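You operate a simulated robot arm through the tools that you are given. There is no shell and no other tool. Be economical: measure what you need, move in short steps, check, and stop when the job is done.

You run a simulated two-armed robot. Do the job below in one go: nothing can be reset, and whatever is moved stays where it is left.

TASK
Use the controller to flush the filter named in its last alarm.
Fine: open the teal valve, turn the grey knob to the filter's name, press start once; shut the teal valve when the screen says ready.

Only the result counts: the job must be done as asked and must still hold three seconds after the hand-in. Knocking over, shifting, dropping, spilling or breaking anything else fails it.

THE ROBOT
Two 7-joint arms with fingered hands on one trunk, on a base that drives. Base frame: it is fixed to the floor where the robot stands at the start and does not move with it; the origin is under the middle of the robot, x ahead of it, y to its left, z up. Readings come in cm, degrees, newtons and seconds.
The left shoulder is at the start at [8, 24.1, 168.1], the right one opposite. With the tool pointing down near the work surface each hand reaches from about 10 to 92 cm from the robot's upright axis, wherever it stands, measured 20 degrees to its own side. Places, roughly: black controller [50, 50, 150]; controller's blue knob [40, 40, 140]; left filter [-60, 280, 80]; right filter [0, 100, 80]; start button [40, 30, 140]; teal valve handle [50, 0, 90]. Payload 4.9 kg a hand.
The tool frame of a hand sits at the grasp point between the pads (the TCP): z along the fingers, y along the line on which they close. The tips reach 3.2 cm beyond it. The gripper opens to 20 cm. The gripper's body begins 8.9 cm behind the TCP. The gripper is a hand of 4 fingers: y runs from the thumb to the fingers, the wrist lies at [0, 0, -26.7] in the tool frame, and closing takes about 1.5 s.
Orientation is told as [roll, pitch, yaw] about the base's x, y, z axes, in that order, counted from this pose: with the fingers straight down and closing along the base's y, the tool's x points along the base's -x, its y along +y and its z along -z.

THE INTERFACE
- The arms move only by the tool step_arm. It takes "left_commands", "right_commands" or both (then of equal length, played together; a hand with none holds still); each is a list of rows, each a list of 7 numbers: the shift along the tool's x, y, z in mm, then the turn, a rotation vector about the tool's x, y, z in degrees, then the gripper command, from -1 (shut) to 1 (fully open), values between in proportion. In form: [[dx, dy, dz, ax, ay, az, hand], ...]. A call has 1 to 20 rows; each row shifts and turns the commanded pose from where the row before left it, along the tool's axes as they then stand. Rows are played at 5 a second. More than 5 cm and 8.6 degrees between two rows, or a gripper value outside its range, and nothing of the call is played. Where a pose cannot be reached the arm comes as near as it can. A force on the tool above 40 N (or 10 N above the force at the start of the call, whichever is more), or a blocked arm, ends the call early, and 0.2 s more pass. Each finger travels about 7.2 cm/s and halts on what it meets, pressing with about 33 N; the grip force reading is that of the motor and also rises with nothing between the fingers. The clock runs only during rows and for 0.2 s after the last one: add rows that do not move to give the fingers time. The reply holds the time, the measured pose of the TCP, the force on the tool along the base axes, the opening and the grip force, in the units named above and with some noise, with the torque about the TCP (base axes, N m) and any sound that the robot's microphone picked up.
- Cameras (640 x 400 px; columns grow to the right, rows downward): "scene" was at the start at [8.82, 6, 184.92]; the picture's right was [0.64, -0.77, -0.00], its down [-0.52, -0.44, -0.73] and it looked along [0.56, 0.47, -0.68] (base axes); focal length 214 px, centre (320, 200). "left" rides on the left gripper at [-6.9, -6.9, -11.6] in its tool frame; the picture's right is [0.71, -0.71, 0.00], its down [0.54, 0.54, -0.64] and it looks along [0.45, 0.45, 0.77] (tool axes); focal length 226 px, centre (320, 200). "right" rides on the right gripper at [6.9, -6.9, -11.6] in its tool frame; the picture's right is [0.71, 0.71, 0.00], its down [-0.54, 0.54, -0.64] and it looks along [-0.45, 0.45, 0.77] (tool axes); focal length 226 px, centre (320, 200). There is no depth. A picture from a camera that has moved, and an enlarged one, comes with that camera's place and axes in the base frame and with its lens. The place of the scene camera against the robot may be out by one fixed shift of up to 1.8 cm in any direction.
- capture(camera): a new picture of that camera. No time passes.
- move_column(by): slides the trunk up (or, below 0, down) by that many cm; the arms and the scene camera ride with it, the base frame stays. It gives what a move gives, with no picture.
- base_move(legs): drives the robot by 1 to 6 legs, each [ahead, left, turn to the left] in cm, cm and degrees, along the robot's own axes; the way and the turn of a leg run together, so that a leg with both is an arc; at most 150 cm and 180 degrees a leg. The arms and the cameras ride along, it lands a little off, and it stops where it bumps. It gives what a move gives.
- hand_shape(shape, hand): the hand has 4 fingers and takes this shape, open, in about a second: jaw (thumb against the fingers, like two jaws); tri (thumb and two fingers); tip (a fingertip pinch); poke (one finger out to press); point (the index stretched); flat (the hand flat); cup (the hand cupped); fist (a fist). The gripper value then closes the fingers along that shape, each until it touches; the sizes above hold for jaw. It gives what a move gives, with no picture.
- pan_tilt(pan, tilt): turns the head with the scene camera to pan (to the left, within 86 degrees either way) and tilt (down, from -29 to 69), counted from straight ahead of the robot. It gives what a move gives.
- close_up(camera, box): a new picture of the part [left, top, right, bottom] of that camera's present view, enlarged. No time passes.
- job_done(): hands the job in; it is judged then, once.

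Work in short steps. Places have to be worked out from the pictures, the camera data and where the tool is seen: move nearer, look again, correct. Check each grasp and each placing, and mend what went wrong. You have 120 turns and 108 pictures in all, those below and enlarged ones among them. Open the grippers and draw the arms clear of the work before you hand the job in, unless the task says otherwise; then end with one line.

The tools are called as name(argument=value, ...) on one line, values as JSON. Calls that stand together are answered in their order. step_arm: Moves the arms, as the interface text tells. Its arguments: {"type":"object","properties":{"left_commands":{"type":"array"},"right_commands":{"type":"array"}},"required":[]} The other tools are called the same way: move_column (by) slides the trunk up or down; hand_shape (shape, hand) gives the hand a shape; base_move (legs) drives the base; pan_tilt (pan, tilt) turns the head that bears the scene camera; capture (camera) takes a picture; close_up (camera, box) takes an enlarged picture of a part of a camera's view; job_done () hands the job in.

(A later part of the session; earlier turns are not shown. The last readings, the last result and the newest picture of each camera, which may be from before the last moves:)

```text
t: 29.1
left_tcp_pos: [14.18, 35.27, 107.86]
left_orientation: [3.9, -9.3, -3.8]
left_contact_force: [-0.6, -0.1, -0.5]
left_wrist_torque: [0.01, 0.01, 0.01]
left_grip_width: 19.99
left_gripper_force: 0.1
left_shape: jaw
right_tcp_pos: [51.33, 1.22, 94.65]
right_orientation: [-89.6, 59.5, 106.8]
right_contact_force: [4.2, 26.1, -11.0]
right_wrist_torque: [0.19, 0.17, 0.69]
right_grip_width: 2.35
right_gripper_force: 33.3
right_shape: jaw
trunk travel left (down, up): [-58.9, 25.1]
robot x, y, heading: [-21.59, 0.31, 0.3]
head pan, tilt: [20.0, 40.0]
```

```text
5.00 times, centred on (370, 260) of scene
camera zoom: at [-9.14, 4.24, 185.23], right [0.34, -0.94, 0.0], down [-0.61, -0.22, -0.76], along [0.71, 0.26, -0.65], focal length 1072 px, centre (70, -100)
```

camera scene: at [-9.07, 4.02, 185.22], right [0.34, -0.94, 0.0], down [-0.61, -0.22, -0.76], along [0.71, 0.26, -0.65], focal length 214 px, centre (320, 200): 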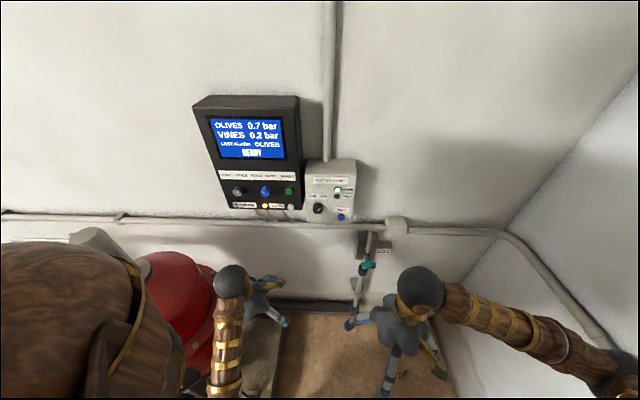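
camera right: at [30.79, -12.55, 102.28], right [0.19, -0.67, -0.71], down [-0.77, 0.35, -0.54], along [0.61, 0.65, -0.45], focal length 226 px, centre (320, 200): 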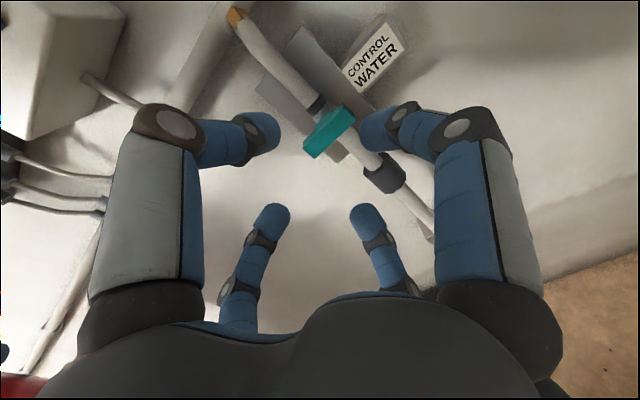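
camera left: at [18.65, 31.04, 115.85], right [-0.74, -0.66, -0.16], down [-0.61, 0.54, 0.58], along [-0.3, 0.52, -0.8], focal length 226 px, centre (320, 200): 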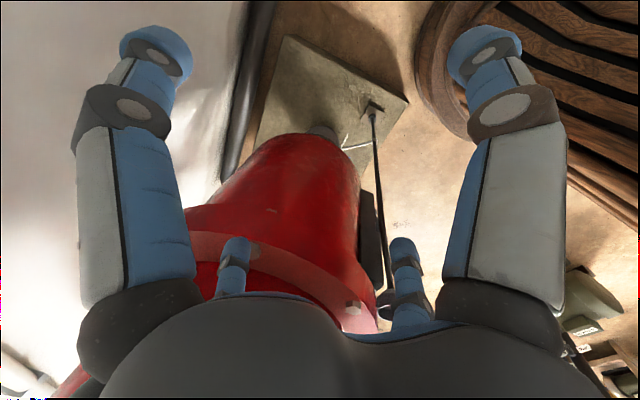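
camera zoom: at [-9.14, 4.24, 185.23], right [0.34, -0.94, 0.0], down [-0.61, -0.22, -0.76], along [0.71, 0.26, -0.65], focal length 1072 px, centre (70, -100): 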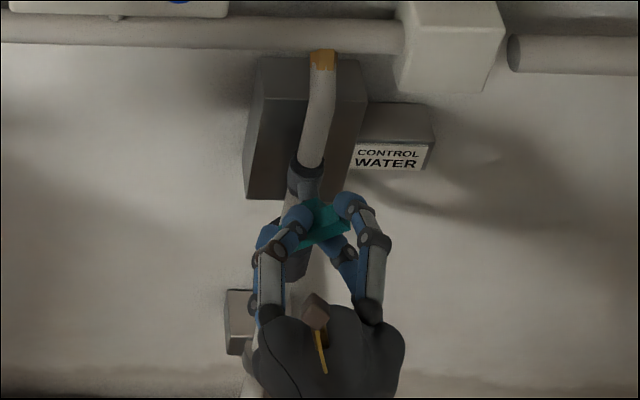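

Bar about halfway. Side force has built up to 26 N, so I shift 3 mm with it while continuing the turn.

step_arm(right_commands=[[-1.5, -2.6, 0, 0, 0, -4, -1], [0, 0, 0, 0, 0, -8, -1], [0, 0, 0, 0, 0, -8, -1], [0, 0, 0, 0, 0, -8, -1], [0, 0, 0, 0, 0, -8, -1], [0, 0, 0, 0, 0, 0, -1]])

close_up(camera="right", box=[200, 60, 460, 222])

close_up(camera="scene", box=[320, 220, 420, 300])

```text
t: 30.5
left_tcp_pos: [14.15, 35.39, 107.73]
left_orientation: [4.1, -9.5, -3.8]
left_contact_force: [-0.3, 0.0, 0.4]
left_wrist_torque: [-0.02, -0.02, 0.01]
left_grip_width: 19.99
left_gripper_force: 0.1
left_shape: jaw
right_tcp_pos: [51.24, 1.49, 94.59]
right_orientation: [86.1, 84.3, -77.6]
right_contact_force: [9.4, 22.7, -29.6]
right_wrist_torque: [0.09, 0.5, 0.69]
right_grip_width: 2.3
right_gripper_force: 32.7
right_shape: jaw
trunk travel left (down, up): [-58.9, 25.1]
robot x, y, heading: [-21.66, -0.27, 0.1]
head pan, tilt: [20.0, 40.0]
```

```text
2.46 times, centred on (330, 141) of right
camera zoom: at [38.1, 5.42, 100.73], right [0.18, -0.61, 0.77], down [-0.45, -0.75, -0.48], along [0.87, -0.26, -0.41], focal length 556 px, centre (295, 345)
```

zoom: 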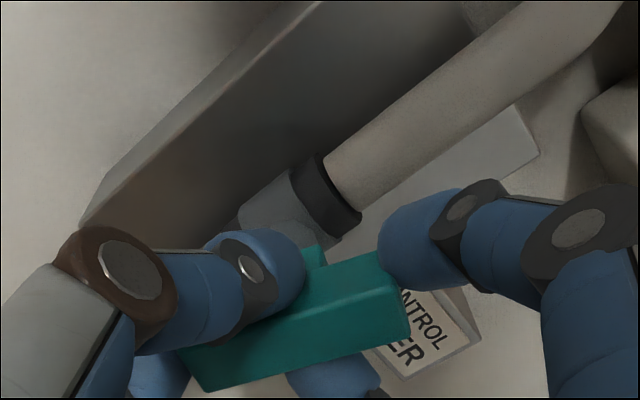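

```text
5.00 times, centred on (370, 260) of scene
camera zoom: at [-9.05, 4.27, 185.2], right [0.34, -0.94, 0.0], down [-0.61, -0.22, -0.76], along [0.71, 0.26, -0.65], focal length 1072 px, centre (70, -100)
```

zoom: 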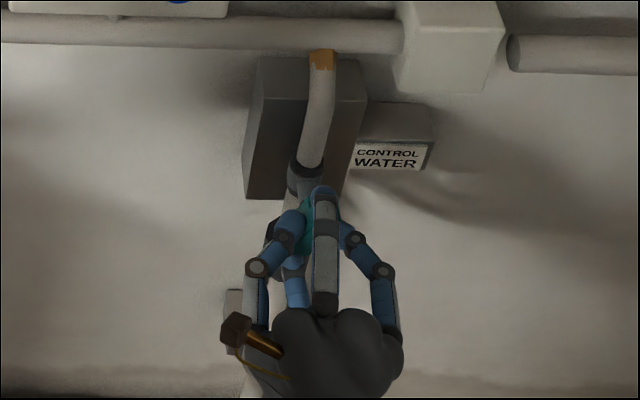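

The bar is at about 75–80°. I relieve the forces (3 mm down, 2 mm left) and turn 20° more.

step_arm(right_commands=[[-3, -2, 0, 0, 0, 0, -1], [0, 0, 0, 0, 0, -5, -1], [0, 0, 0, 0, 0, -5, -1], [0, 0, 0, 0, 0, -5, -1], [0, 0, 0, 0, 0, -5, -1], [0, 0, 0, 0, 0, 0, -1]])

close_up(camera="right", box=[200, 60, 460, 222])

```text
t: 31.9
left_tcp_pos: [14.04, 35.38, 107.78]
left_orientation: [4.0, -9.5, -3.8]
left_contact_force: [-0.2, -0.2, 0.7]
left_wrist_torque: [0.0, 0.03, 0.0]
left_grip_width: 20.01
left_gripper_force: 0.2
left_shape: jaw
right_tcp_pos: [51.27, 1.65, 94.32]
right_orientation: [89.4, 64.5, -74.3]
right_contact_force: [6.2, 18.7, -22.9]
right_wrist_torque: [0.3, 0.32, 0.7]
right_grip_width: 2.29
right_gripper_force: 33.1
right_shape: jaw
trunk travel left (down, up): [-58.9, 25.1]
robot x, y, heading: [-21.88, 0.06, 0.0]
head pan, tilt: [20.0, 40.0]
```

```text
2.46 times, centred on (330, 141) of right
camera zoom: at [37.59, 7.15, 97.52], right [0.1, -0.32, 0.94], down [-0.42, -0.87, -0.25], along [0.9, -0.37, -0.22], focal length 556 px, centre (295, 345)
```

zoom: 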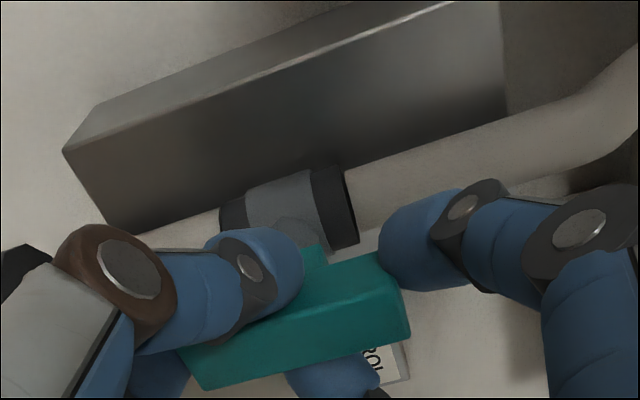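

The bar now looks parallel to the pipe. One more small turn to be sure it is at its stop.

step_arm(right_commands=[[0, 0, 0, 0, 0, -5, -1], [0, 0, 0, 0, 0, -5, -1], [0, 0, 0, 0, 0, 0, -1]])

close_up(camera="right", box=[200, 60, 460, 222])

```text
t: 32.7
left_tcp_pos: [14.22, 35.45, 107.73]
left_orientation: [3.9, -9.4, -3.8]
left_contact_force: [0.6, 0.4, -0.1]
left_wrist_torque: [-0.01, 0.02, -0.01]
left_grip_width: 19.98
left_gripper_force: 0.1
left_shape: jaw
right_tcp_pos: [51.26, 1.55, 94.39]
right_orientation: [89.5, 54.5, -73.9]
right_contact_force: [11.7, 26.5, -19.2]
right_wrist_torque: [0.66, 0.44, 0.85]
right_grip_width: 2.22
right_gripper_force: 32.7
right_shape: jaw
trunk travel left (down, up): [-58.9, 25.1]
robot x, y, heading: [-21.51, 0.26, 0.3]
head pan, tilt: [20.0, 40.0]
```

```text
2.46 times, centred on (330, 141) of right
camera zoom: at [37.48, 7.62, 95.9], right [0.05, -0.16, 0.99], down [-0.41, -0.91, -0.12], along [0.91, -0.39, -0.11], focal length 556 px, centre (295, 345)
```

zoom: 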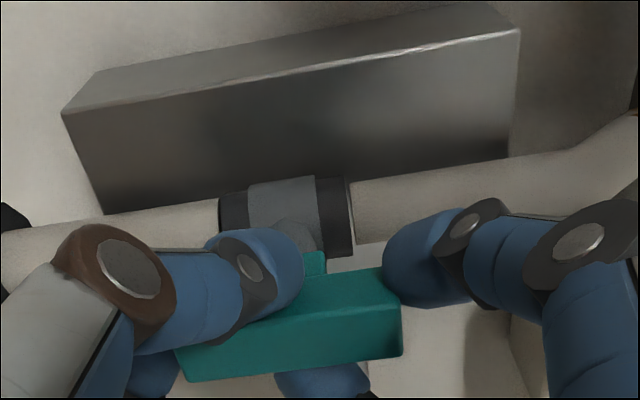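

Hand slipped while the bar stayed parallel to the pipe: valve is fully open. I release and back off straight along the normal.

step_arm(right_commands=[[0, 0, 0, 0, 0, 0, -0.6], [0, 0, 0, 0, 0, 0, -0.2], [0, 0, 0, 0, 0, 0, -0.2], [0, 0, 0, 0, 0, 0, -0.2], [0, 0, -30, 0, 0, 0, -0.2], [0, 0, -40, 0, 0, 0, -0.2], [0, 0, -40, 0, 0, 0, -0.2], [0, 0, -40, 0, 0, 0, -0.2]])

capture(camera="right")

capture(camera="scene")

```text
t: 34.5
left_tcp_pos: [14.16, 35.46, 107.85]
left_orientation: [4.0, -9.5, -3.8]
left_contact_force: [-0.6, 0.5, -0.1]
left_wrist_torque: [0.02, -0.02, -0.03]
left_grip_width: 20.0
left_gripper_force: 0.0
left_shape: jaw
right_tcp_pos: [37.56, -2.5, 93.61]
right_orientation: [90.0, 54.6, -73.8]
right_contact_force: [0.6, 1.4, 0.5]
right_wrist_torque: [0.01, 0.0, 0.01]
right_grip_width: 7.97
right_gripper_force: 0.0
right_shape: jaw
right hand out of reach, approached as far as the arm can: row 8
trunk travel left (down, up): [-58.9, 25.1]
robot x, y, heading: [-21.4, -0.42, -0.0]
head pan, tilt: [20.0, 40.0]
```

```text
65 pictures are left
camera right: at [23.78, 3.52, 95.19], right [0.05, -0.16, 0.99], down [-0.41, -0.9, -0.13], along [0.91, -0.4, -0.11], focal length 226 px, centre (320, 200)
```

right: 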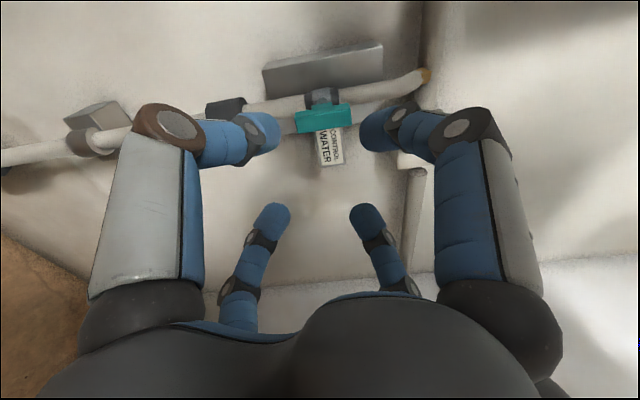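

```text
64 pictures are left
camera scene: at [-9.24, 4.23, 185.26], right [0.34, -0.94, 0.0], down [-0.61, -0.22, -0.76], along [0.71, 0.26, -0.65], focal length 214 px, centre (320, 200)
```

scene: 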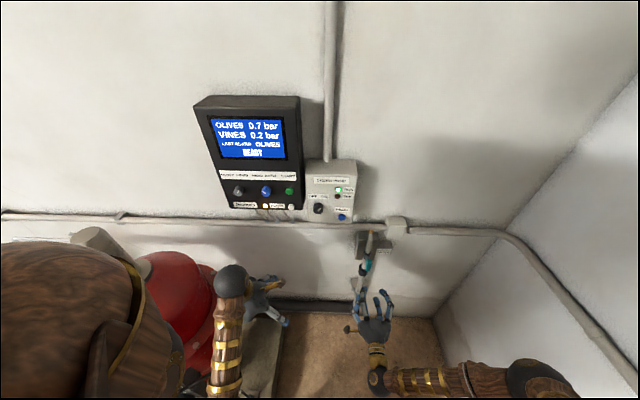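

Valve open. The controller needs height: I raise the trunk 22 cm, which also lifts the left arm away from the tank.

move_column(by=22)

pan_tilt(pan=45, tilt=55)

capture(camera="scene")

capture(camera="left")

```text
t: 36.8
left_tcp_pos: [14.05, 35.48, 129.88]
left_orientation: [3.7, -9.5, -3.8]
left_contact_force: [1.0, 0.7, -0.2]
left_wrist_torque: [0.01, 0.01, 0.0]
left_grip_width: 20.0
left_gripper_force: 0.1
left_shape: jaw
right_tcp_pos: [37.53, -2.25, 115.68]
right_orientation: [90.2, 54.5, -73.8]
right_contact_force: [-0.1, -0.5, -1.2]
right_wrist_torque: [-0.01, -0.04, -0.01]
right_grip_width: 7.98
right_gripper_force: 0.0
right_shape: jaw
trunk travel left (down, up): [-80.9, 3.1]
robot x, y, heading: [-21.4, -0.07, 0.3]
head pan, tilt: [20.0, 40.0]
```

```text
t: 37.7
left_tcp_pos: [14.09, 35.43, 129.83]
left_orientation: [3.7, -9.4, -3.9]
left_contact_force: [-0.2, -0.5, 0.1]
left_wrist_torque: [0.0, -0.04, 0.01]
left_grip_width: 19.99
left_gripper_force: 0.1
left_shape: jaw
right_tcp_pos: [37.73, -2.39, 115.8]
right_orientation: [90.0, 54.7, -73.7]
right_contact_force: [0.1, -1.3, -0.2]
right_wrist_torque: [0.02, -0.01, -0.03]
right_grip_width: 7.97
right_gripper_force: 0.1
right_shape: jaw
trunk travel left (down, up): [-80.9, 3.1]
robot x, y, heading: [-21.39, -0.1, 0.1]
head pan, tilt: [45.0, 55.0]
```

```text
63 pictures are left
camera scene: at [-12.2, 6.61, 205.24], right [0.71, -0.71, 0.0], down [-0.58, -0.58, -0.57], along [0.4, 0.4, -0.82], focal length 214 px, centre (320, 200)
```

scene: 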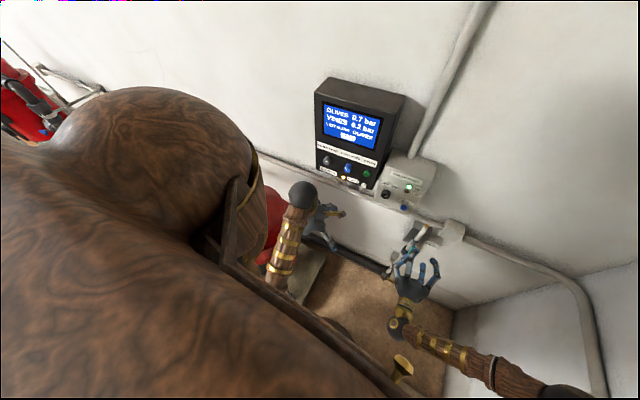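

```text
62 pictures are left
camera left: at [18.59, 27.54, 141.9], right [-0.74, -0.66, -0.16], down [-0.61, 0.54, 0.58], along [-0.29, 0.53, -0.8], focal length 226 px, centre (320, 200)
```

left: 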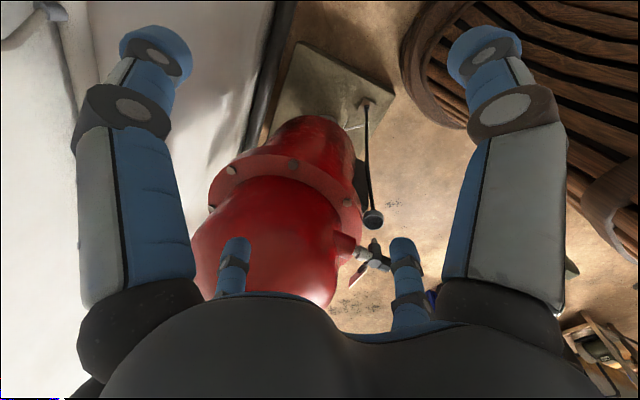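

I partly close the left hand, move it forward ~12 cm and swing its fingers toward the wall.

step_arm(left_commands=[[-40, -5, 0, 0, 0, 0, 0.5], [-40, -5, 0, 0, 0, 0, 0], [-40, -5, 0, 0, 0, 0, -0.2], [0, 0, 0, 0, -8, 0, -0.2], [0, 0, 0, 0, -8, 0, -0.2], [0, 0, 0, 0, -8, 0, -0.2], [0, 0, 0, 0, -8, 0, -0.2], [0, 0, 0, 0, -8, 0, -0.2], [0, 0, 0, 0, -8, 0, -0.2], [0, 0, 0, 0, -8, 0, -0.2], [0, 0, 0, 0, -8, 0, -0.2], [0, 0, 0, 0, -8, 0, -0.2], [0, 0, 0, 0, -6, 0, -0.2]])

capture(camera="scene")

capture(camera="left")

```text
t: 40.5
left_tcp_pos: [24.85, 32.7, 132.12]
left_orientation: [63.0, -85.5, -65.9]
left_contact_force: [0.3, 0.2, -0.2]
left_wrist_torque: [-0.02, 0.0, 0.03]
left_grip_width: 8.01
left_gripper_force: 0.1
left_shape: jaw
right_tcp_pos: [36.76, -2.76, 116.21]
right_orientation: [90.9, 54.6, -73.1]
right_contact_force: [0.1, 0.1, -0.3]
right_wrist_torque: [0.01, 0.01, -0.01]
right_grip_width: 7.97
right_gripper_force: 0.0
right_shape: jaw
trunk travel left (down, up): [-80.9, 3.1]
robot x, y, heading: [-21.61, -0.24, 0.2]
head pan, tilt: [45.0, 55.0]
```

```text
61 pictures are left
camera scene: at [-13.78, 5.89, 205.3], right [0.71, -0.71, 0.0], down [-0.58, -0.58, -0.57], along [0.4, 0.41, -0.82], focal length 214 px, centre (320, 200)
```

scene: 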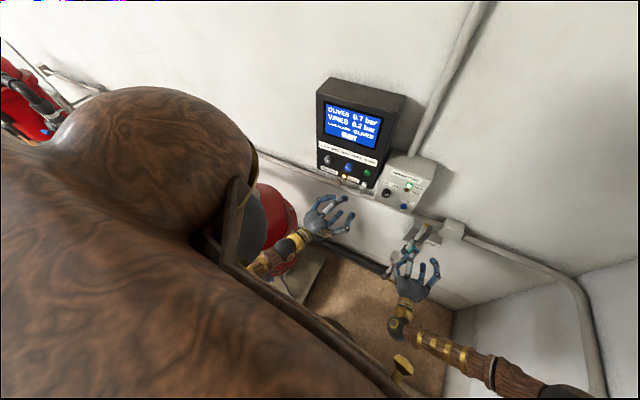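

```text
60 pictures are left
camera left: at [13.14, 25.99, 138.89], right [-0.06, -0.65, -0.75], down [-0.63, 0.61, -0.48], along [0.77, 0.45, -0.45], focal length 226 px, centre (320, 200)
```

left: 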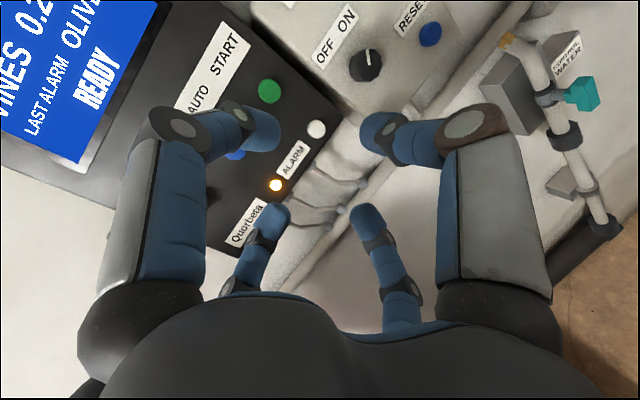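

The left hand now faces the panel. I yaw it 20° left to match the wall normal and then take measuring pictures.

step_arm(left_commands=[[0, 0, 0, -7, 0, 0, -0.2], [0, 0, 0, -7, 0, 0, -0.2], [0, 0, 0, -6, 0, 0, -0.2], [0, 0, 0, 0, 0, 0, -0.2]])

capture(camera="left")

```text
t: 41.5
left_tcp_pos: [24.41, 34.09, 131.87]
left_orientation: [79.2, -86.3, -62.6]
left_contact_force: [0.7, 0.0, 0.5]
left_wrist_torque: [0.01, -0.04, -0.01]
left_grip_width: 7.99
left_gripper_force: 0.0
left_shape: jaw
right_tcp_pos: [36.45, -1.13, 116.54]
right_orientation: [91.0, 53.9, -73.1]
right_contact_force: [-0.1, 0.0, 0.5]
right_wrist_torque: [0.01, 0.01, -0.04]
right_grip_width: 7.97
right_gripper_force: 0.0
right_shape: jaw
trunk travel left (down, up): [-80.9, 3.1]
robot x, y, heading: [-21.54, -0.35, 0.4]
head pan, tilt: [45.0, 55.0]
```

```text
59 pictures are left
camera left: at [15.43, 23.9, 138.41], right [0.18, -0.64, -0.75], down [-0.79, 0.37, -0.5], along [0.59, 0.68, -0.43], focal length 226 px, centre (320, 200)
```

left: 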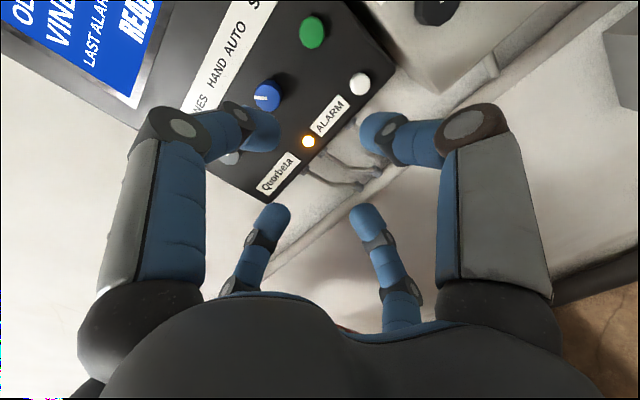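

Facing the panel. The grey knob is at roughly (37, 51, 137); I shift the hand left ~12 cm and up 5 cm to get in front of it and re-measure.

step_arm(left_commands=[[-14, 32, 0, 0, 0, 0, -0.2], [-14, 32, 0, 0, 0, 0, -0.2], [-14, 32, 0, 0, 0, 0, -0.2], [-13, 31, 0, 0, 0, 0, -0.2], [0, 0, 0, 0, 0, 0, -0.2]])

capture(camera="left")

capture(camera="scene")

```text
t: 42.7
left_tcp_pos: [21.28, 43.9, 138.87]
left_orientation: [83.0, -85.4, -66.2]
left_contact_force: [-0.1, -0.5, 0.2]
left_wrist_torque: [0.01, 0.0, 0.03]
left_grip_width: 8.0
left_gripper_force: 0.1
left_shape: jaw
right_tcp_pos: [36.86, -3.15, 116.2]
right_orientation: [91.1, 54.9, -73.0]
right_contact_force: [0.3, -0.4, 0.5]
right_wrist_torque: [0.02, 0.02, 0.03]
right_grip_width: 7.98
right_gripper_force: 0.1
right_shape: jaw
trunk travel left (down, up): [-80.9, 3.1]
robot x, y, heading: [-21.33, -0.2, 0.3]
head pan, tilt: [45.0, 55.0]
```

```text
58 pictures are left
camera left: at [12.41, 33.47, 145.21], right [0.18, -0.62, -0.76], down [-0.79, 0.37, -0.49], along [0.59, 0.69, -0.42], focal length 226 px, centre (320, 200)
```

left: 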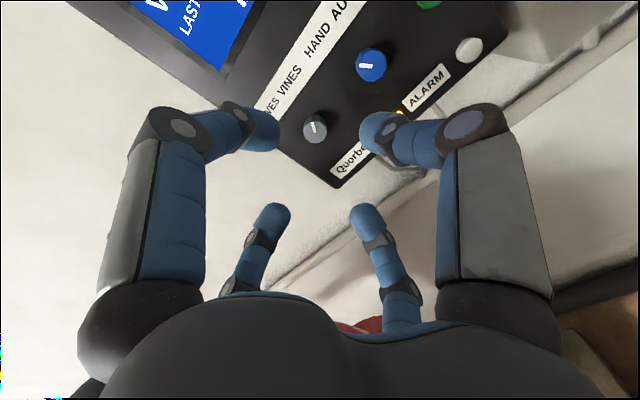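

```text
57 pictures are left
camera scene: at [-13.77, 5.06, 205.32], right [0.71, -0.71, 0.0], down [-0.58, -0.58, -0.57], along [0.4, 0.41, -0.82], focal length 214 px, centre (320, 200)
```

scene: 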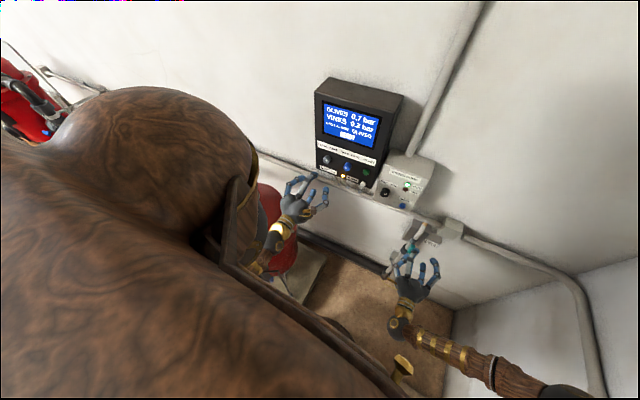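

Measured grey knob face ≈ (37.1, 50.7, 137.9). I align 2 cm left and 1 cm down, advance 10 cm and look again.

step_arm(left_commands=[[5, 10, 20, 0, 0, 0, -0.2], [5, 9, 20, 0, 0, 0, -0.2], [0, 0, 30, 0, 0, 0, -0.2], [0, 0, 30, 0, 0, 0, -0.2], [0, 0, 0, 0, 0, 0, -0.2]])

capture(camera="left")

close_up(camera="scene", box=[260, 120, 420, 240])

```text
t: 43.9
left_tcp_pos: [30.01, 49.31, 137.76]
left_orientation: [82.7, -85.6, -65.8]
left_contact_force: [-0.5, -0.1, 0.8]
left_wrist_torque: [0.02, -0.03, 0.01]
left_grip_width: 8.02
left_gripper_force: 0.0
left_shape: jaw
right_tcp_pos: [36.75, -2.69, 116.29]
right_orientation: [91.1, 54.6, -73.0]
right_contact_force: [0.3, -1.3, 0.3]
right_wrist_torque: [0.0, 0.02, 0.0]
right_grip_width: 7.97
right_gripper_force: 0.0
right_shape: jaw
trunk travel left (down, up): [-80.9, 3.1]
robot x, y, heading: [-21.9, -0.16, 0.1]
head pan, tilt: [45.0, 55.0]
```

```text
56 pictures are left
camera left: at [21.24, 38.8, 144.12], right [0.18, -0.62, -0.76], down [-0.79, 0.37, -0.49], along [0.59, 0.69, -0.43], focal length 226 px, centre (320, 200)
```

left: 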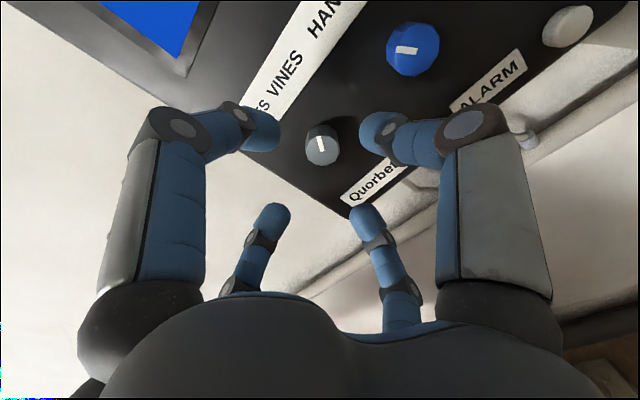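

```text
3.33 times, centred on (340, 180) of scene
camera zoom: at [-13.93, 5.79, 205.31], right [0.71, -0.71, 0.0], down [-0.58, -0.58, -0.57], along [0.4, 0.41, -0.82], focal length 715 px, centre (253, 267)
```

zoom: 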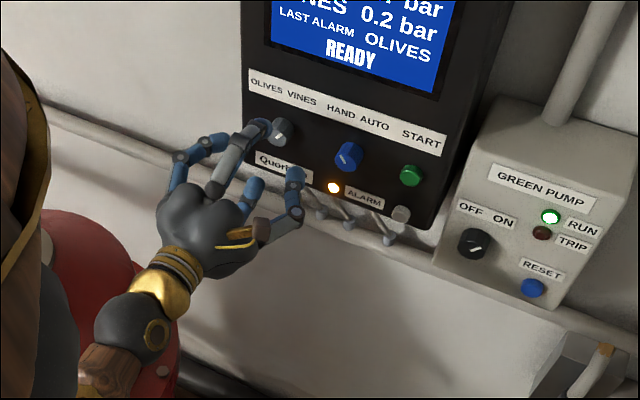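

Consistent: 7.2 cm to the knob face. I centre (0.5 cm right), narrow the hand to 6 cm and advance 5.7 cm.

step_arm(left_commands=[[0, -5, 0, 0, 0, 0, -0.35], [0, 0, 20, 0, 0, 0, -0.4], [0, 0, 20, 0, 0, 0, -0.4], [0, 0, 17, 0, 0, 0, -0.4], [0, 0, 0, 0, 0, 0, -0.4]])

close_up(camera="left", box=[200, 60, 460, 222])

close_up(camera="scene", box=[290, 120, 390, 200])

```text
t: 45.1
left_tcp_pos: [35.7, 50.35, 137.54]
left_orientation: [82.8, -85.5, -65.8]
left_contact_force: [0.9, 0.2, 0.2]
left_wrist_torque: [0.02, 0.01, 0.01]
left_grip_width: 6.04
left_gripper_force: 0.1
left_shape: jaw
right_tcp_pos: [36.83, -2.81, 116.23]
right_orientation: [91.1, 54.7, -73.0]
right_contact_force: [-0.5, -0.2, 0.0]
right_wrist_torque: [0.02, 0.0, -0.01]
right_grip_width: 7.98
right_gripper_force: 0.1
right_shape: jaw
trunk travel left (down, up): [-80.9, 3.1]
robot x, y, heading: [-21.22, -0.02, 0.2]
head pan, tilt: [45.0, 55.0]
```

```text
2.46 times, centred on (330, 141) of left
camera zoom: at [26.83, 39.96, 143.95], right [0.18, -0.62, -0.76], down [-0.79, 0.37, -0.49], along [0.59, 0.69, -0.43], focal length 556 px, centre (295, 345)
```

zoom: 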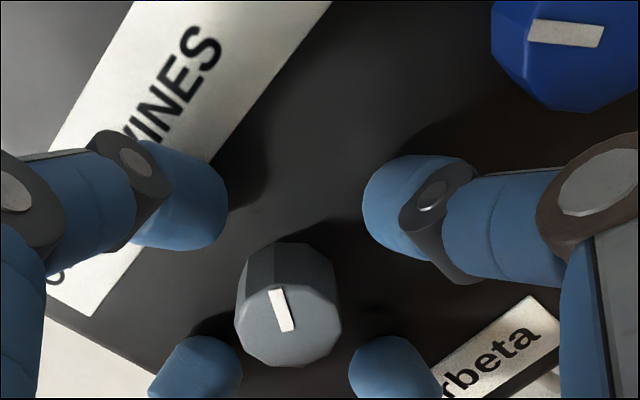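

```text
5.00 times, centred on (340, 160) of scene
camera zoom: at [-13.93, 5.76, 205.31], right [0.71, -0.71, 0.0], down [-0.58, -0.58, -0.57], along [0.4, 0.41, -0.82], focal length 1072 px, centre (220, 400)
```

zoom: 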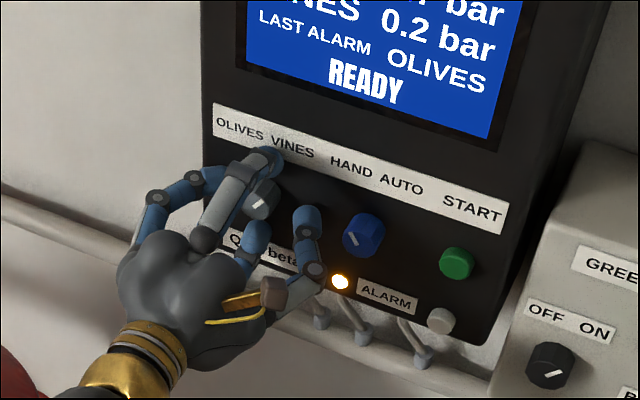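

Knob is centred between the digits. Close on it.

step_arm(left_commands=[[0, 0, 0, 0, 0, 0, -0.7], [0, 0, 0, 0, 0, 0, -1], [0, 0, 0, 0, 0, 0, -1], [0, 0, 0, 0, 0, 0, -1], [0, 0, 0, 0, 0, 0, -1]])

close_up(camera="left", box=[200, 60, 460, 222])

```text
t: 46.3
left_tcp_pos: [35.64, 50.36, 137.64]
left_orientation: [82.7, -85.4, -65.7]
left_contact_force: [3.4, 0.4, -0.1]
left_wrist_torque: [0.01, -0.04, 0.06]
left_grip_width: 2.39
left_gripper_force: 32.6
left_shape: jaw
right_tcp_pos: [36.76, -2.71, 116.29]
right_orientation: [91.0, 54.7, -73.1]
right_contact_force: [-0.2, 0.3, 0.5]
right_wrist_torque: [0.01, -0.04, 0.02]
right_grip_width: 7.97
right_gripper_force: 0.1
right_shape: jaw
trunk travel left (down, up): [-80.9, 3.1]
robot x, y, heading: [-21.46, -0.12, -0.0]
head pan, tilt: [45.0, 55.0]
```

```text
2.46 times, centred on (330, 141) of left
camera zoom: at [26.89, 39.96, 143.93], right [0.18, -0.62, -0.76], down [-0.79, 0.37, -0.49], along [0.59, 0.69, -0.43], focal length 556 px, centre (295, 345)
```

zoom: 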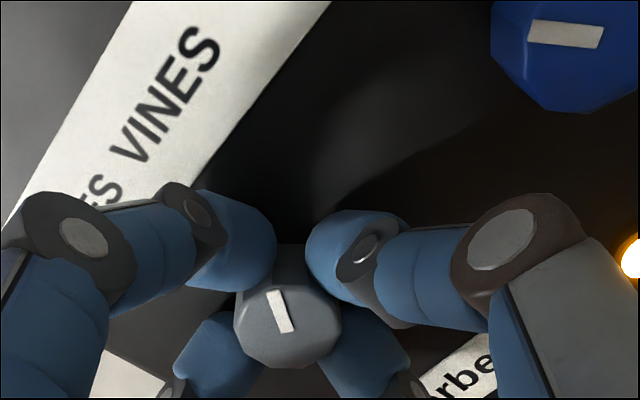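

Grip is firm. Turn counter-clockwise 56° in small steps.

step_arm(left_commands=[[0, 0, 0, 0, 0, -8, -1], [0, 0, 0, 0, 0, -8, -1], [0, 0, 0, 0, 0, -8, -1], [0, 0, 0, 0, 0, -8, -1], [0, 0, 0, 0, 0, -8, -1], [0, 0, 0, 0, 0, -8, -1], [0, 0, 0, 0, 0, -8, -1], [0, 0, 0, 0, 0, 0, -1]])

close_up(camera="left", box=[200, 60, 460, 222])

close_up(camera="scene", box=[290, 120, 390, 200])

```text
t: 48.1
left_tcp_pos: [35.67, 50.46, 137.82]
left_orientation: [-89.4, -38.4, 106.7]
left_contact_force: [3.4, 8.5, 10.9]
left_wrist_torque: [0.17, -0.42, 0.18]
left_grip_width: 2.35
left_gripper_force: 32.8
left_shape: jaw
right_tcp_pos: [36.82, -2.57, 116.33]
right_orientation: [91.1, 54.8, -73.0]
right_contact_force: [-0.5, 0.6, -0.7]
right_wrist_torque: [0.03, 0.01, -0.01]
right_grip_width: 7.97
right_gripper_force: 0.0
right_shape: jaw
trunk travel left (down, up): [-80.9, 3.1]
robot x, y, heading: [-21.28, -0.1, -0.1]
head pan, tilt: [45.0, 55.0]
```

```text
2.46 times, centred on (330, 141) of left
camera zoom: at [24.38, 48.23, 147.5], right [0.29, -0.95, 0.12], down [-0.59, -0.27, -0.76], along [0.75, 0.15, -0.64], focal length 556 px, centre (295, 345)
```

zoom: 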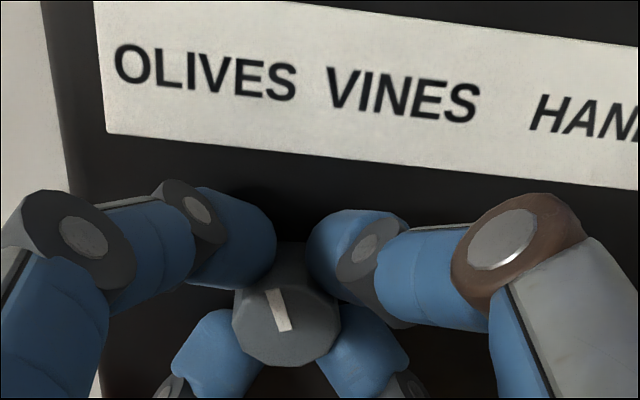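

```text
5.00 times, centred on (340, 160) of scene
camera zoom: at [-13.98, 5.9, 205.32], right [0.71, -0.71, 0.0], down [-0.58, -0.58, -0.57], along [0.4, 0.41, -0.82], focal length 1072 px, centre (220, 400)
```

zoom: 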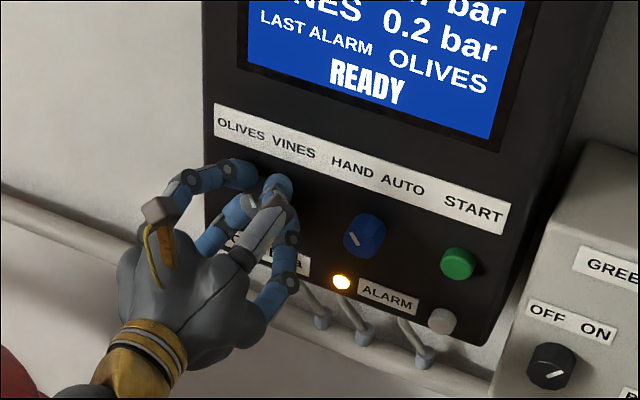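

The knob turned with the hand and points up-left. I turn further to see if it reaches its stop.

step_arm(left_commands=[[0, 0, 0, 0, 0, -7, -1], [0, 0, 0, 0, 0, -7, -1], [0, 0, 0, 0, 0, 0, -1]])

close_up(camera="left", box=[200, 0, 520, 222])

```text
t: 48.9
left_tcp_pos: [35.6, 50.54, 137.84]
left_orientation: [-89.5, -24.4, 106.8]
left_contact_force: [4.8, 12.9, 14.9]
left_wrist_torque: [0.23, -0.56, 0.32]
left_grip_width: 2.38
left_gripper_force: 33.4
left_shape: jaw
right_tcp_pos: [36.72, -2.57, 116.24]
right_orientation: [91.2, 54.6, -72.9]
right_contact_force: [0.1, -0.1, -0.4]
right_wrist_torque: [0.01, -0.01, 0.0]
right_grip_width: 7.96
right_gripper_force: 0.0
right_shape: jaw
trunk travel left (down, up): [-80.9, 3.1]
robot x, y, heading: [-21.05, -0.2, 0.2]
head pan, tilt: [45.0, 55.0]
```

```text
1.80 times, centred on (360, 111) of left
camera zoom: at [23.67, 50.46, 146.93], right [0.28, -0.89, 0.35], down [-0.54, -0.45, -0.71], along [0.79, 0.01, -0.61], focal length 407 px, centre (248, 360)
```

zoom: 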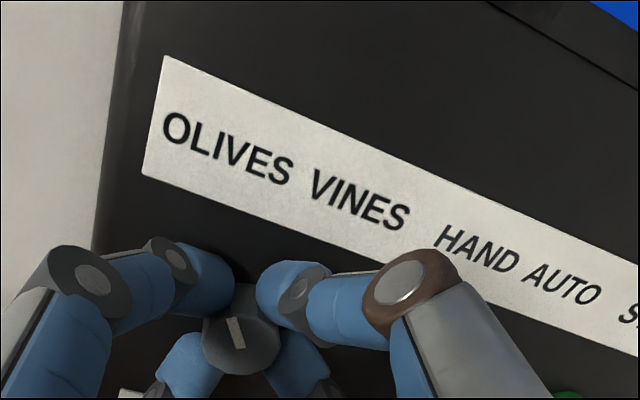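

Pointer now ~43° left of the label's vertical. I release and look at it beside the blue knob's pointer.

step_arm(left_commands=[[0, 0, 0, 0, 0, 0, -0.7], [0, 0, 0, 0, 0, 0, -0.4], [0, 0, 0, 0, 0, 0, -0.4], [0, 0, 0, 0, 0, 0, -0.4], [0, 0, -25, 0, 0, 0, -0.4], [0, 0, -35, 0, 0, 0, -0.4], [0, 0, -10, 0, 0, 0, -0.4]])

close_up(camera="left", box=[220, 0, 540, 200])

close_up(camera="scene", box=[290, 120, 390, 200])

```text
t: 50.7
left_tcp_pos: [34.39, 51.39, 143.38]
left_orientation: [-96.4, -25.3, 110.2]
left_contact_force: [0.5, 0.7, 0.3]
left_wrist_torque: [0.03, 0.01, -0.04]
left_grip_width: 5.97
left_gripper_force: 0.2
left_shape: jaw
right_tcp_pos: [37.68, -2.4, 115.59]
right_orientation: [90.1, 54.7, -73.9]
right_contact_force: [0.2, 0.5, 0.3]
right_wrist_torque: [-0.02, 0.01, 0.0]
right_grip_width: 7.96
right_gripper_force: 0.1
right_shape: jaw
trunk travel left (down, up): [-80.9, 3.1]
robot x, y, heading: [-21.54, 0.23, -0.0]
head pan, tilt: [45.0, 55.0]
stopped in row 7 (left hand): the arm was blocked; the commanded pose is now the measured one
```

```text
2.00 times, centred on (380, 100) of left
camera zoom: at [21.57, 50.75, 151.2], right [0.25, -0.91, 0.33], down [-0.46, -0.41, -0.78], along [0.85, 0.04, -0.53], focal length 452 px, centre (200, 400)
```

zoom: 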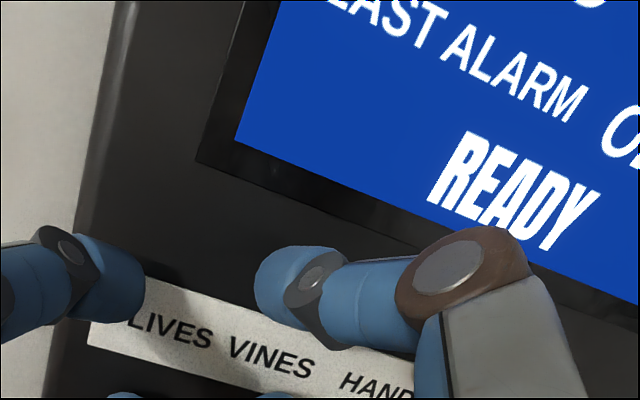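

```text
5.00 times, centred on (340, 160) of scene
camera zoom: at [-12.0, 6.56, 205.11], right [0.71, -0.71, 0.0], down [-0.58, -0.58, -0.57], along [0.4, 0.4, -0.82], focal length 1072 px, centre (220, 400)
```

zoom: 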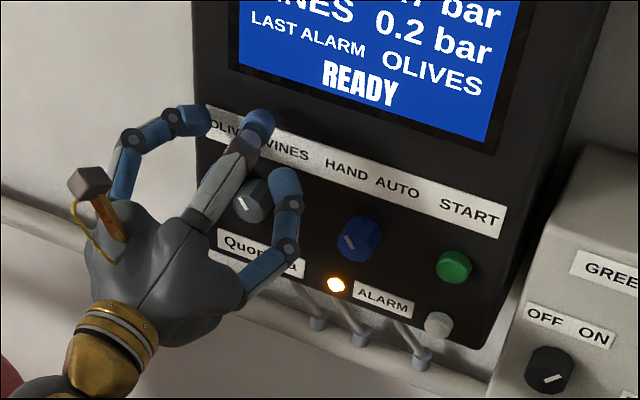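

The arm blocked during retreat and drifted upward, but the grey pointer now looks parallel to blue's. Zoom on knobs and check surroundings of the arm.

close_up(camera="scene", box=[330, 145, 370, 175])

capture(camera="scene")

capture(camera="right")

```text
13.33 times, centred on (350, 160) of scene
camera zoom: at [-12.0, 6.56, 205.11], right [0.71, -0.71, 0.0], down [-0.58, -0.58, -0.57], along [0.4, 0.4, -0.82], focal length 2860 px, centre (-80, 733)
```

zoom: 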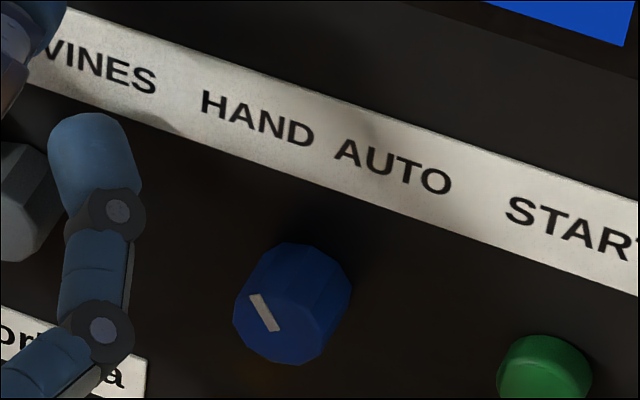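

```text
45 pictures are left
camera scene: at [-12.0, 6.56, 205.11], right [0.71, -0.71, 0.0], down [-0.58, -0.58, -0.57], along [0.4, 0.4, -0.82], focal length 214 px, centre (320, 200)
```

scene: 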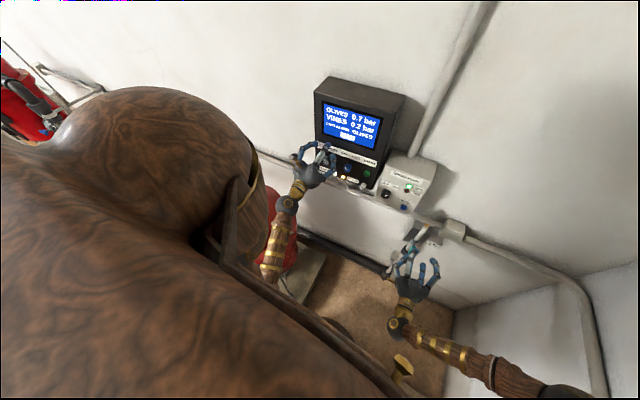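

```text
44 pictures are left
camera right: at [23.97, 3.63, 117.08], right [0.05, -0.16, 0.99], down [-0.41, -0.9, -0.13], along [0.91, -0.4, -0.11], focal length 226 px, centre (320, 200)
```

right: 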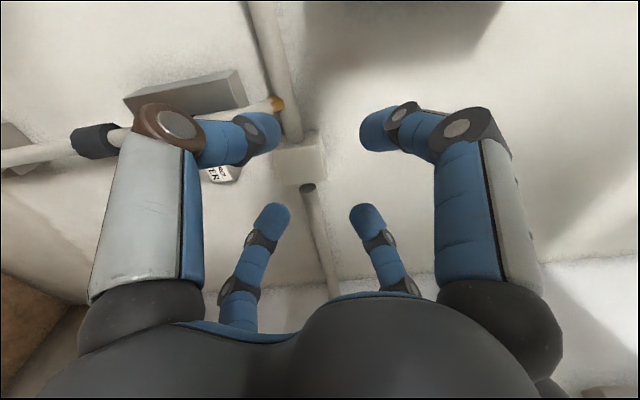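

Left hand seems free in the air now. I try backing off 3 cm gently.

step_arm(left_commands=[[0, 0, -15, 0, 0, 0, -0.4], [0, 0, -15, 0, 0, 0, -0.4], [0, 0, 0, 0, 0, 0, -0.4]])

close_up(camera="scene", box=[290, 120, 390, 200])

```text
t: 51.7
left_tcp_pos: [33.61, 51.68, 146.82]
left_orientation: [-101.0, -25.6, 112.4]
left_contact_force: [0.3, 1.1, 0.7]
left_wrist_torque: [-0.04, 0.02, 0.0]
left_grip_width: 5.95
left_gripper_force: 0.1
left_shape: jaw
right_tcp_pos: [37.56, -2.39, 115.72]
right_orientation: [90.1, 54.7, -73.9]
right_contact_force: [-0.3, -0.1, 0.9]
right_wrist_torque: [-0.01, -0.03, -0.03]
right_grip_width: 7.97
right_gripper_force: 0.0
right_shape: jaw
trunk travel left (down, up): [-80.9, 3.1]
robot x, y, heading: [-21.22, -0.08, 0.0]
head pan, tilt: [45.0, 55.0]
stopped in row 3 (left hand): the arm was blocked; the commanded pose is now the measured one
```

```text
5.00 times, centred on (340, 160) of scene
camera zoom: at [-12.03, 6.58, 205.19], right [0.71, -0.71, 0.0], down [-0.58, -0.58, -0.57], along [0.4, 0.4, -0.82], focal length 1072 px, centre (220, 400)
```

zoom: 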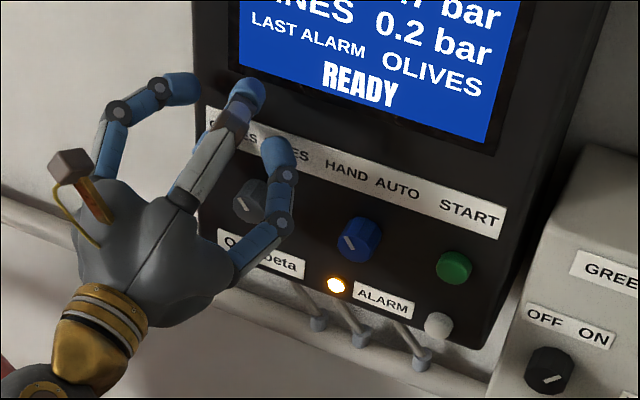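

Grey pointer matches blue's HAND tilt, i.e. OLIVES. The rolled wrist seems to be what blocks the retreat, so I roll it back first.

step_arm(left_commands=[[0, 0, 0, 0, 0, 8, -0.4], [0, 0, 0, 0, 0, 8, -0.4], [0, 0, 0, 0, 0, 8, -0.4], [0, 0, 0, 0, 0, 8, -0.4], [0, 0, 0, 0, 0, 8, -0.4], [0, 0, 0, 0, 0, 8, -0.4], [0, 0, 0, 0, 0, 8, -0.4], [0, 0, 0, 0, 0, 8, -0.4]])

capture(camera="left")

close_up(camera="scene", box=[250, 110, 410, 230])

```text
t: 53.5
left_tcp_pos: [34.28, 51.02, 146.77]
left_orientation: [177.8, -80.4, -160.4]
left_contact_force: [-0.2, 0.0, 0.4]
left_wrist_torque: [-0.02, 0.01, -0.02]
left_grip_width: 5.96
left_gripper_force: 0.1
left_shape: jaw
right_tcp_pos: [38.29, -2.68, 115.37]
right_orientation: [89.8, 54.9, -74.2]
right_contact_force: [-0.2, -0.7, -0.2]
right_wrist_torque: [0.0, 0.0, 0.01]
right_grip_width: 7.97
right_gripper_force: 0.1
right_shape: jaw
trunk travel left (down, up): [-80.9, 3.1]
robot x, y, heading: [-21.4, 0.09, -0.0]
head pan, tilt: [45.0, 55.0]
```

```text
42 pictures are left
camera left: at [24.4, 40.69, 151.49], right [0.32, -0.63, -0.7], down [-0.68, 0.36, -0.64], along [0.65, 0.69, -0.32], focal length 226 px, centre (320, 200)
```

left: 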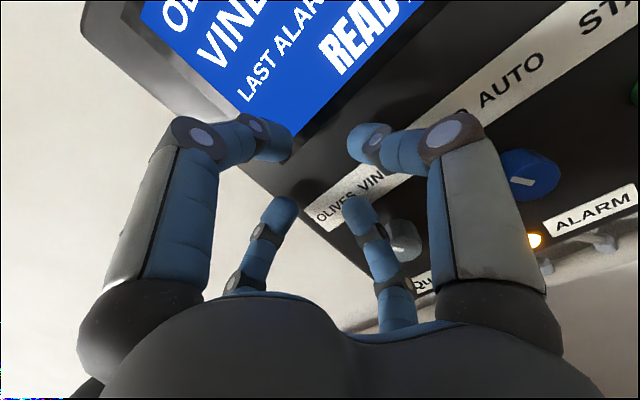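

```text
3.33 times, centred on (330, 170) of scene
camera zoom: at [-11.05, 5.91, 205.18], right [0.71, -0.71, -0.01], down [-0.59, -0.58, -0.56], along [0.39, 0.41, -0.83], focal length 715 px, centre (287, 300)
```

zoom: 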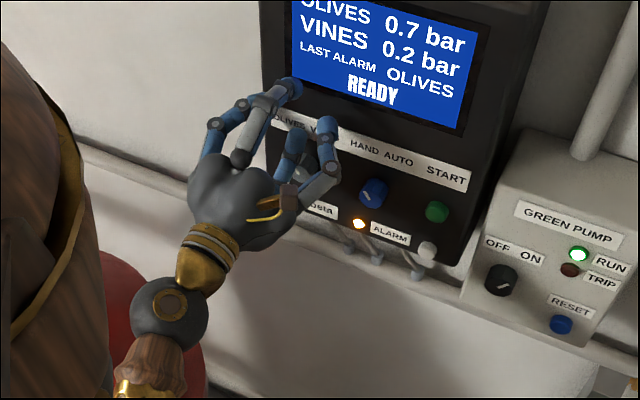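

Rolled back fine. Now retreat 6 cm along the fingers.

step_arm(left_commands=[[0, 0, -20, 0, 0, 0, -0.4], [0, 0, -20, 0, 0, 0, -0.4], [0, 0, -20, 0, 0, 0, -0.4], [0, 0, 0, 0, 0, 0, -0.4]])

capture(camera="left")

```text
t: 54.7
left_tcp_pos: [34.44, 48.53, 150.41]
left_orientation: [177.0, -74.8, -164.3]
left_contact_force: [-1.1, 0.7, 0.4]
left_wrist_torque: [0.0, 0.08, -0.07]
left_grip_width: 5.99
left_gripper_force: 0.0
left_shape: jaw
right_tcp_pos: [38.74, -1.66, 115.39]
right_orientation: [88.8, 54.5, -74.8]
right_contact_force: [-0.7, 0.6, 0.9]
right_wrist_torque: [0.01, -0.02, -0.04]
right_grip_width: 7.96
right_gripper_force: 0.0
right_shape: jaw
trunk travel left (down, up): [-80.9, 3.1]
robot x, y, heading: [-21.18, -0.04, 0.1]
head pan, tilt: [45.0, 55.0]
stopped in row 4 (left hand): the arm was blocked; the commanded pose is now the measured one
```

```text
40 pictures are left
camera left: at [23.24, 38.94, 153.87], right [0.33, -0.64, -0.69], down [-0.59, 0.43, -0.68], along [0.73, 0.64, -0.23], focal length 226 px, centre (320, 200)
```

left: 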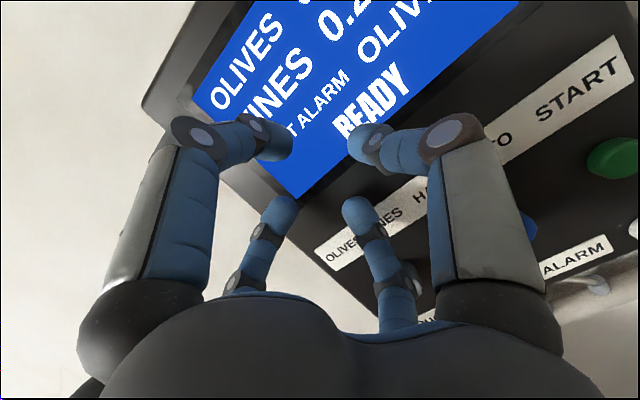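

The arm blocks again when pulled back; I look down-left to see what the elbow is touching.

pan_tilt(pan=86, tilt=66)

capture(camera="scene")

```text
t: 55.8
left_tcp_pos: [34.63, 48.23, 149.64]
left_orientation: [177.4, -75.4, -165.0]
left_contact_force: [0.2, -0.5, 0.1]
left_wrist_torque: [-0.01, -0.01, 0.02]
left_grip_width: 6.0
left_gripper_force: 0.1
left_shape: jaw
right_tcp_pos: [39.2, -1.67, 115.0]
right_orientation: [88.6, 54.5, -75.0]
right_contact_force: [0.4, 0.1, 0.0]
right_wrist_torque: [-0.02, -0.01, -0.01]
right_grip_width: 7.98
right_gripper_force: 0.0
right_shape: jaw
trunk travel left (down, up): [-80.9, 3.1]
robot x, y, heading: [-21.22, -0.04, 0.2]
head pan, tilt: [85.9, 66.0]
```

```text
39 pictures are left
camera scene: at [-14.2, 8.79, 203.9], right [1.0, -0.07, -0.02], down [-0.07, -0.92, -0.39], along [0.01, 0.4, -0.92], focal length 214 px, centre (320, 200)
```

scene: 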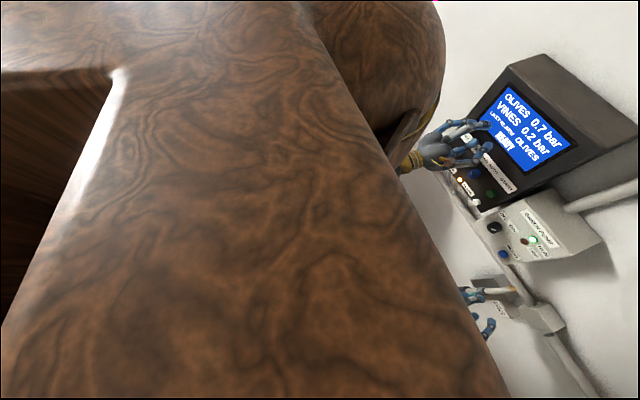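

Not visible, most likely the arm against the robot's own torso. I slide the hand right along the panel (well above the knobs), where the arm was free before.

step_arm(left_commands=[[0, -30, 0, 0, 0, 0, -0.4], [0, -30, 0, 0, 0, 0, -0.4], [0, -30, 0, 0, 0, 0, -0.4], [0, -30, 0, 0, 0, 0, -0.4], [0, 0, 0, 0, 0, 0, -0.4]])

pan_tilt(pan=45, tilt=55)

close_up(camera="scene", box=[250, 90, 410, 210])

```text
t: 56.9
left_tcp_pos: [41.11, 29.85, 155.59]
left_orientation: [171.7, -67.9, -168.5]
left_contact_force: [0.2, 0.0, 0.8]
left_wrist_torque: [-0.01, 0.01, -0.02]
left_grip_width: 5.98
left_gripper_force: 0.0
left_shape: jaw
right_tcp_pos: [38.83, -2.02, 114.96]
right_orientation: [89.0, 54.5, -74.9]
right_contact_force: [-0.1, -0.9, -0.2]
right_wrist_torque: [0.02, 0.01, 0.02]
right_grip_width: 7.97
right_gripper_force: 0.0
right_shape: jaw
trunk travel left (down, up): [-80.9, 3.1]
robot x, y, heading: [-21.41, -0.23, 0.1]
head pan, tilt: [85.9, 66.0]
stopped in row 5 (left hand): the arm was blocked; the commanded pose is now the measured one
```

```text
t: 58.0
left_tcp_pos: [41.04, 30.34, 155.85]
left_orientation: [171.8, -67.7, -168.5]
left_contact_force: [1.4, 0.3, -0.5]
left_wrist_torque: [-0.02, -0.01, 0.02]
left_grip_width: 6.0
left_gripper_force: 0.1
left_shape: jaw
right_tcp_pos: [38.85, -1.98, 115.01]
right_orientation: [89.0, 54.6, -74.9]
right_contact_force: [-1.0, -0.5, 0.1]
right_wrist_torque: [-0.01, 0.0, 0.02]
right_grip_width: 7.95
right_gripper_force: 0.0
right_shape: jaw
trunk travel left (down, up): [-80.9, 3.1]
robot x, y, heading: [-21.45, -0.03, 0.3]
head pan, tilt: [45.0, 55.0]
```

```text
3.33 times, centred on (330, 150) of scene
camera zoom: at [-10.06, 7.42, 204.89], right [0.71, -0.71, -0.01], down [-0.59, -0.59, -0.56], along [0.39, 0.4, -0.83], focal length 715 px, centre (287, 367)
```

zoom: 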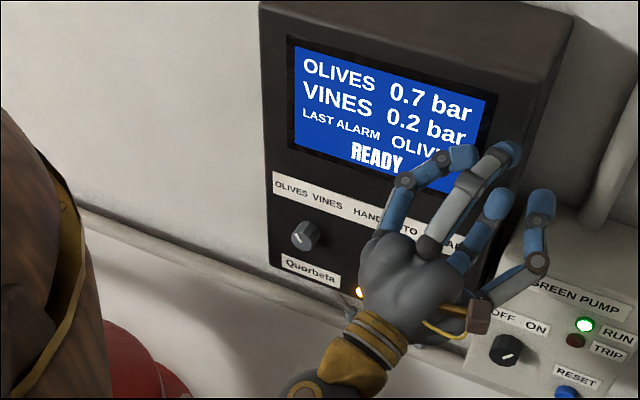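

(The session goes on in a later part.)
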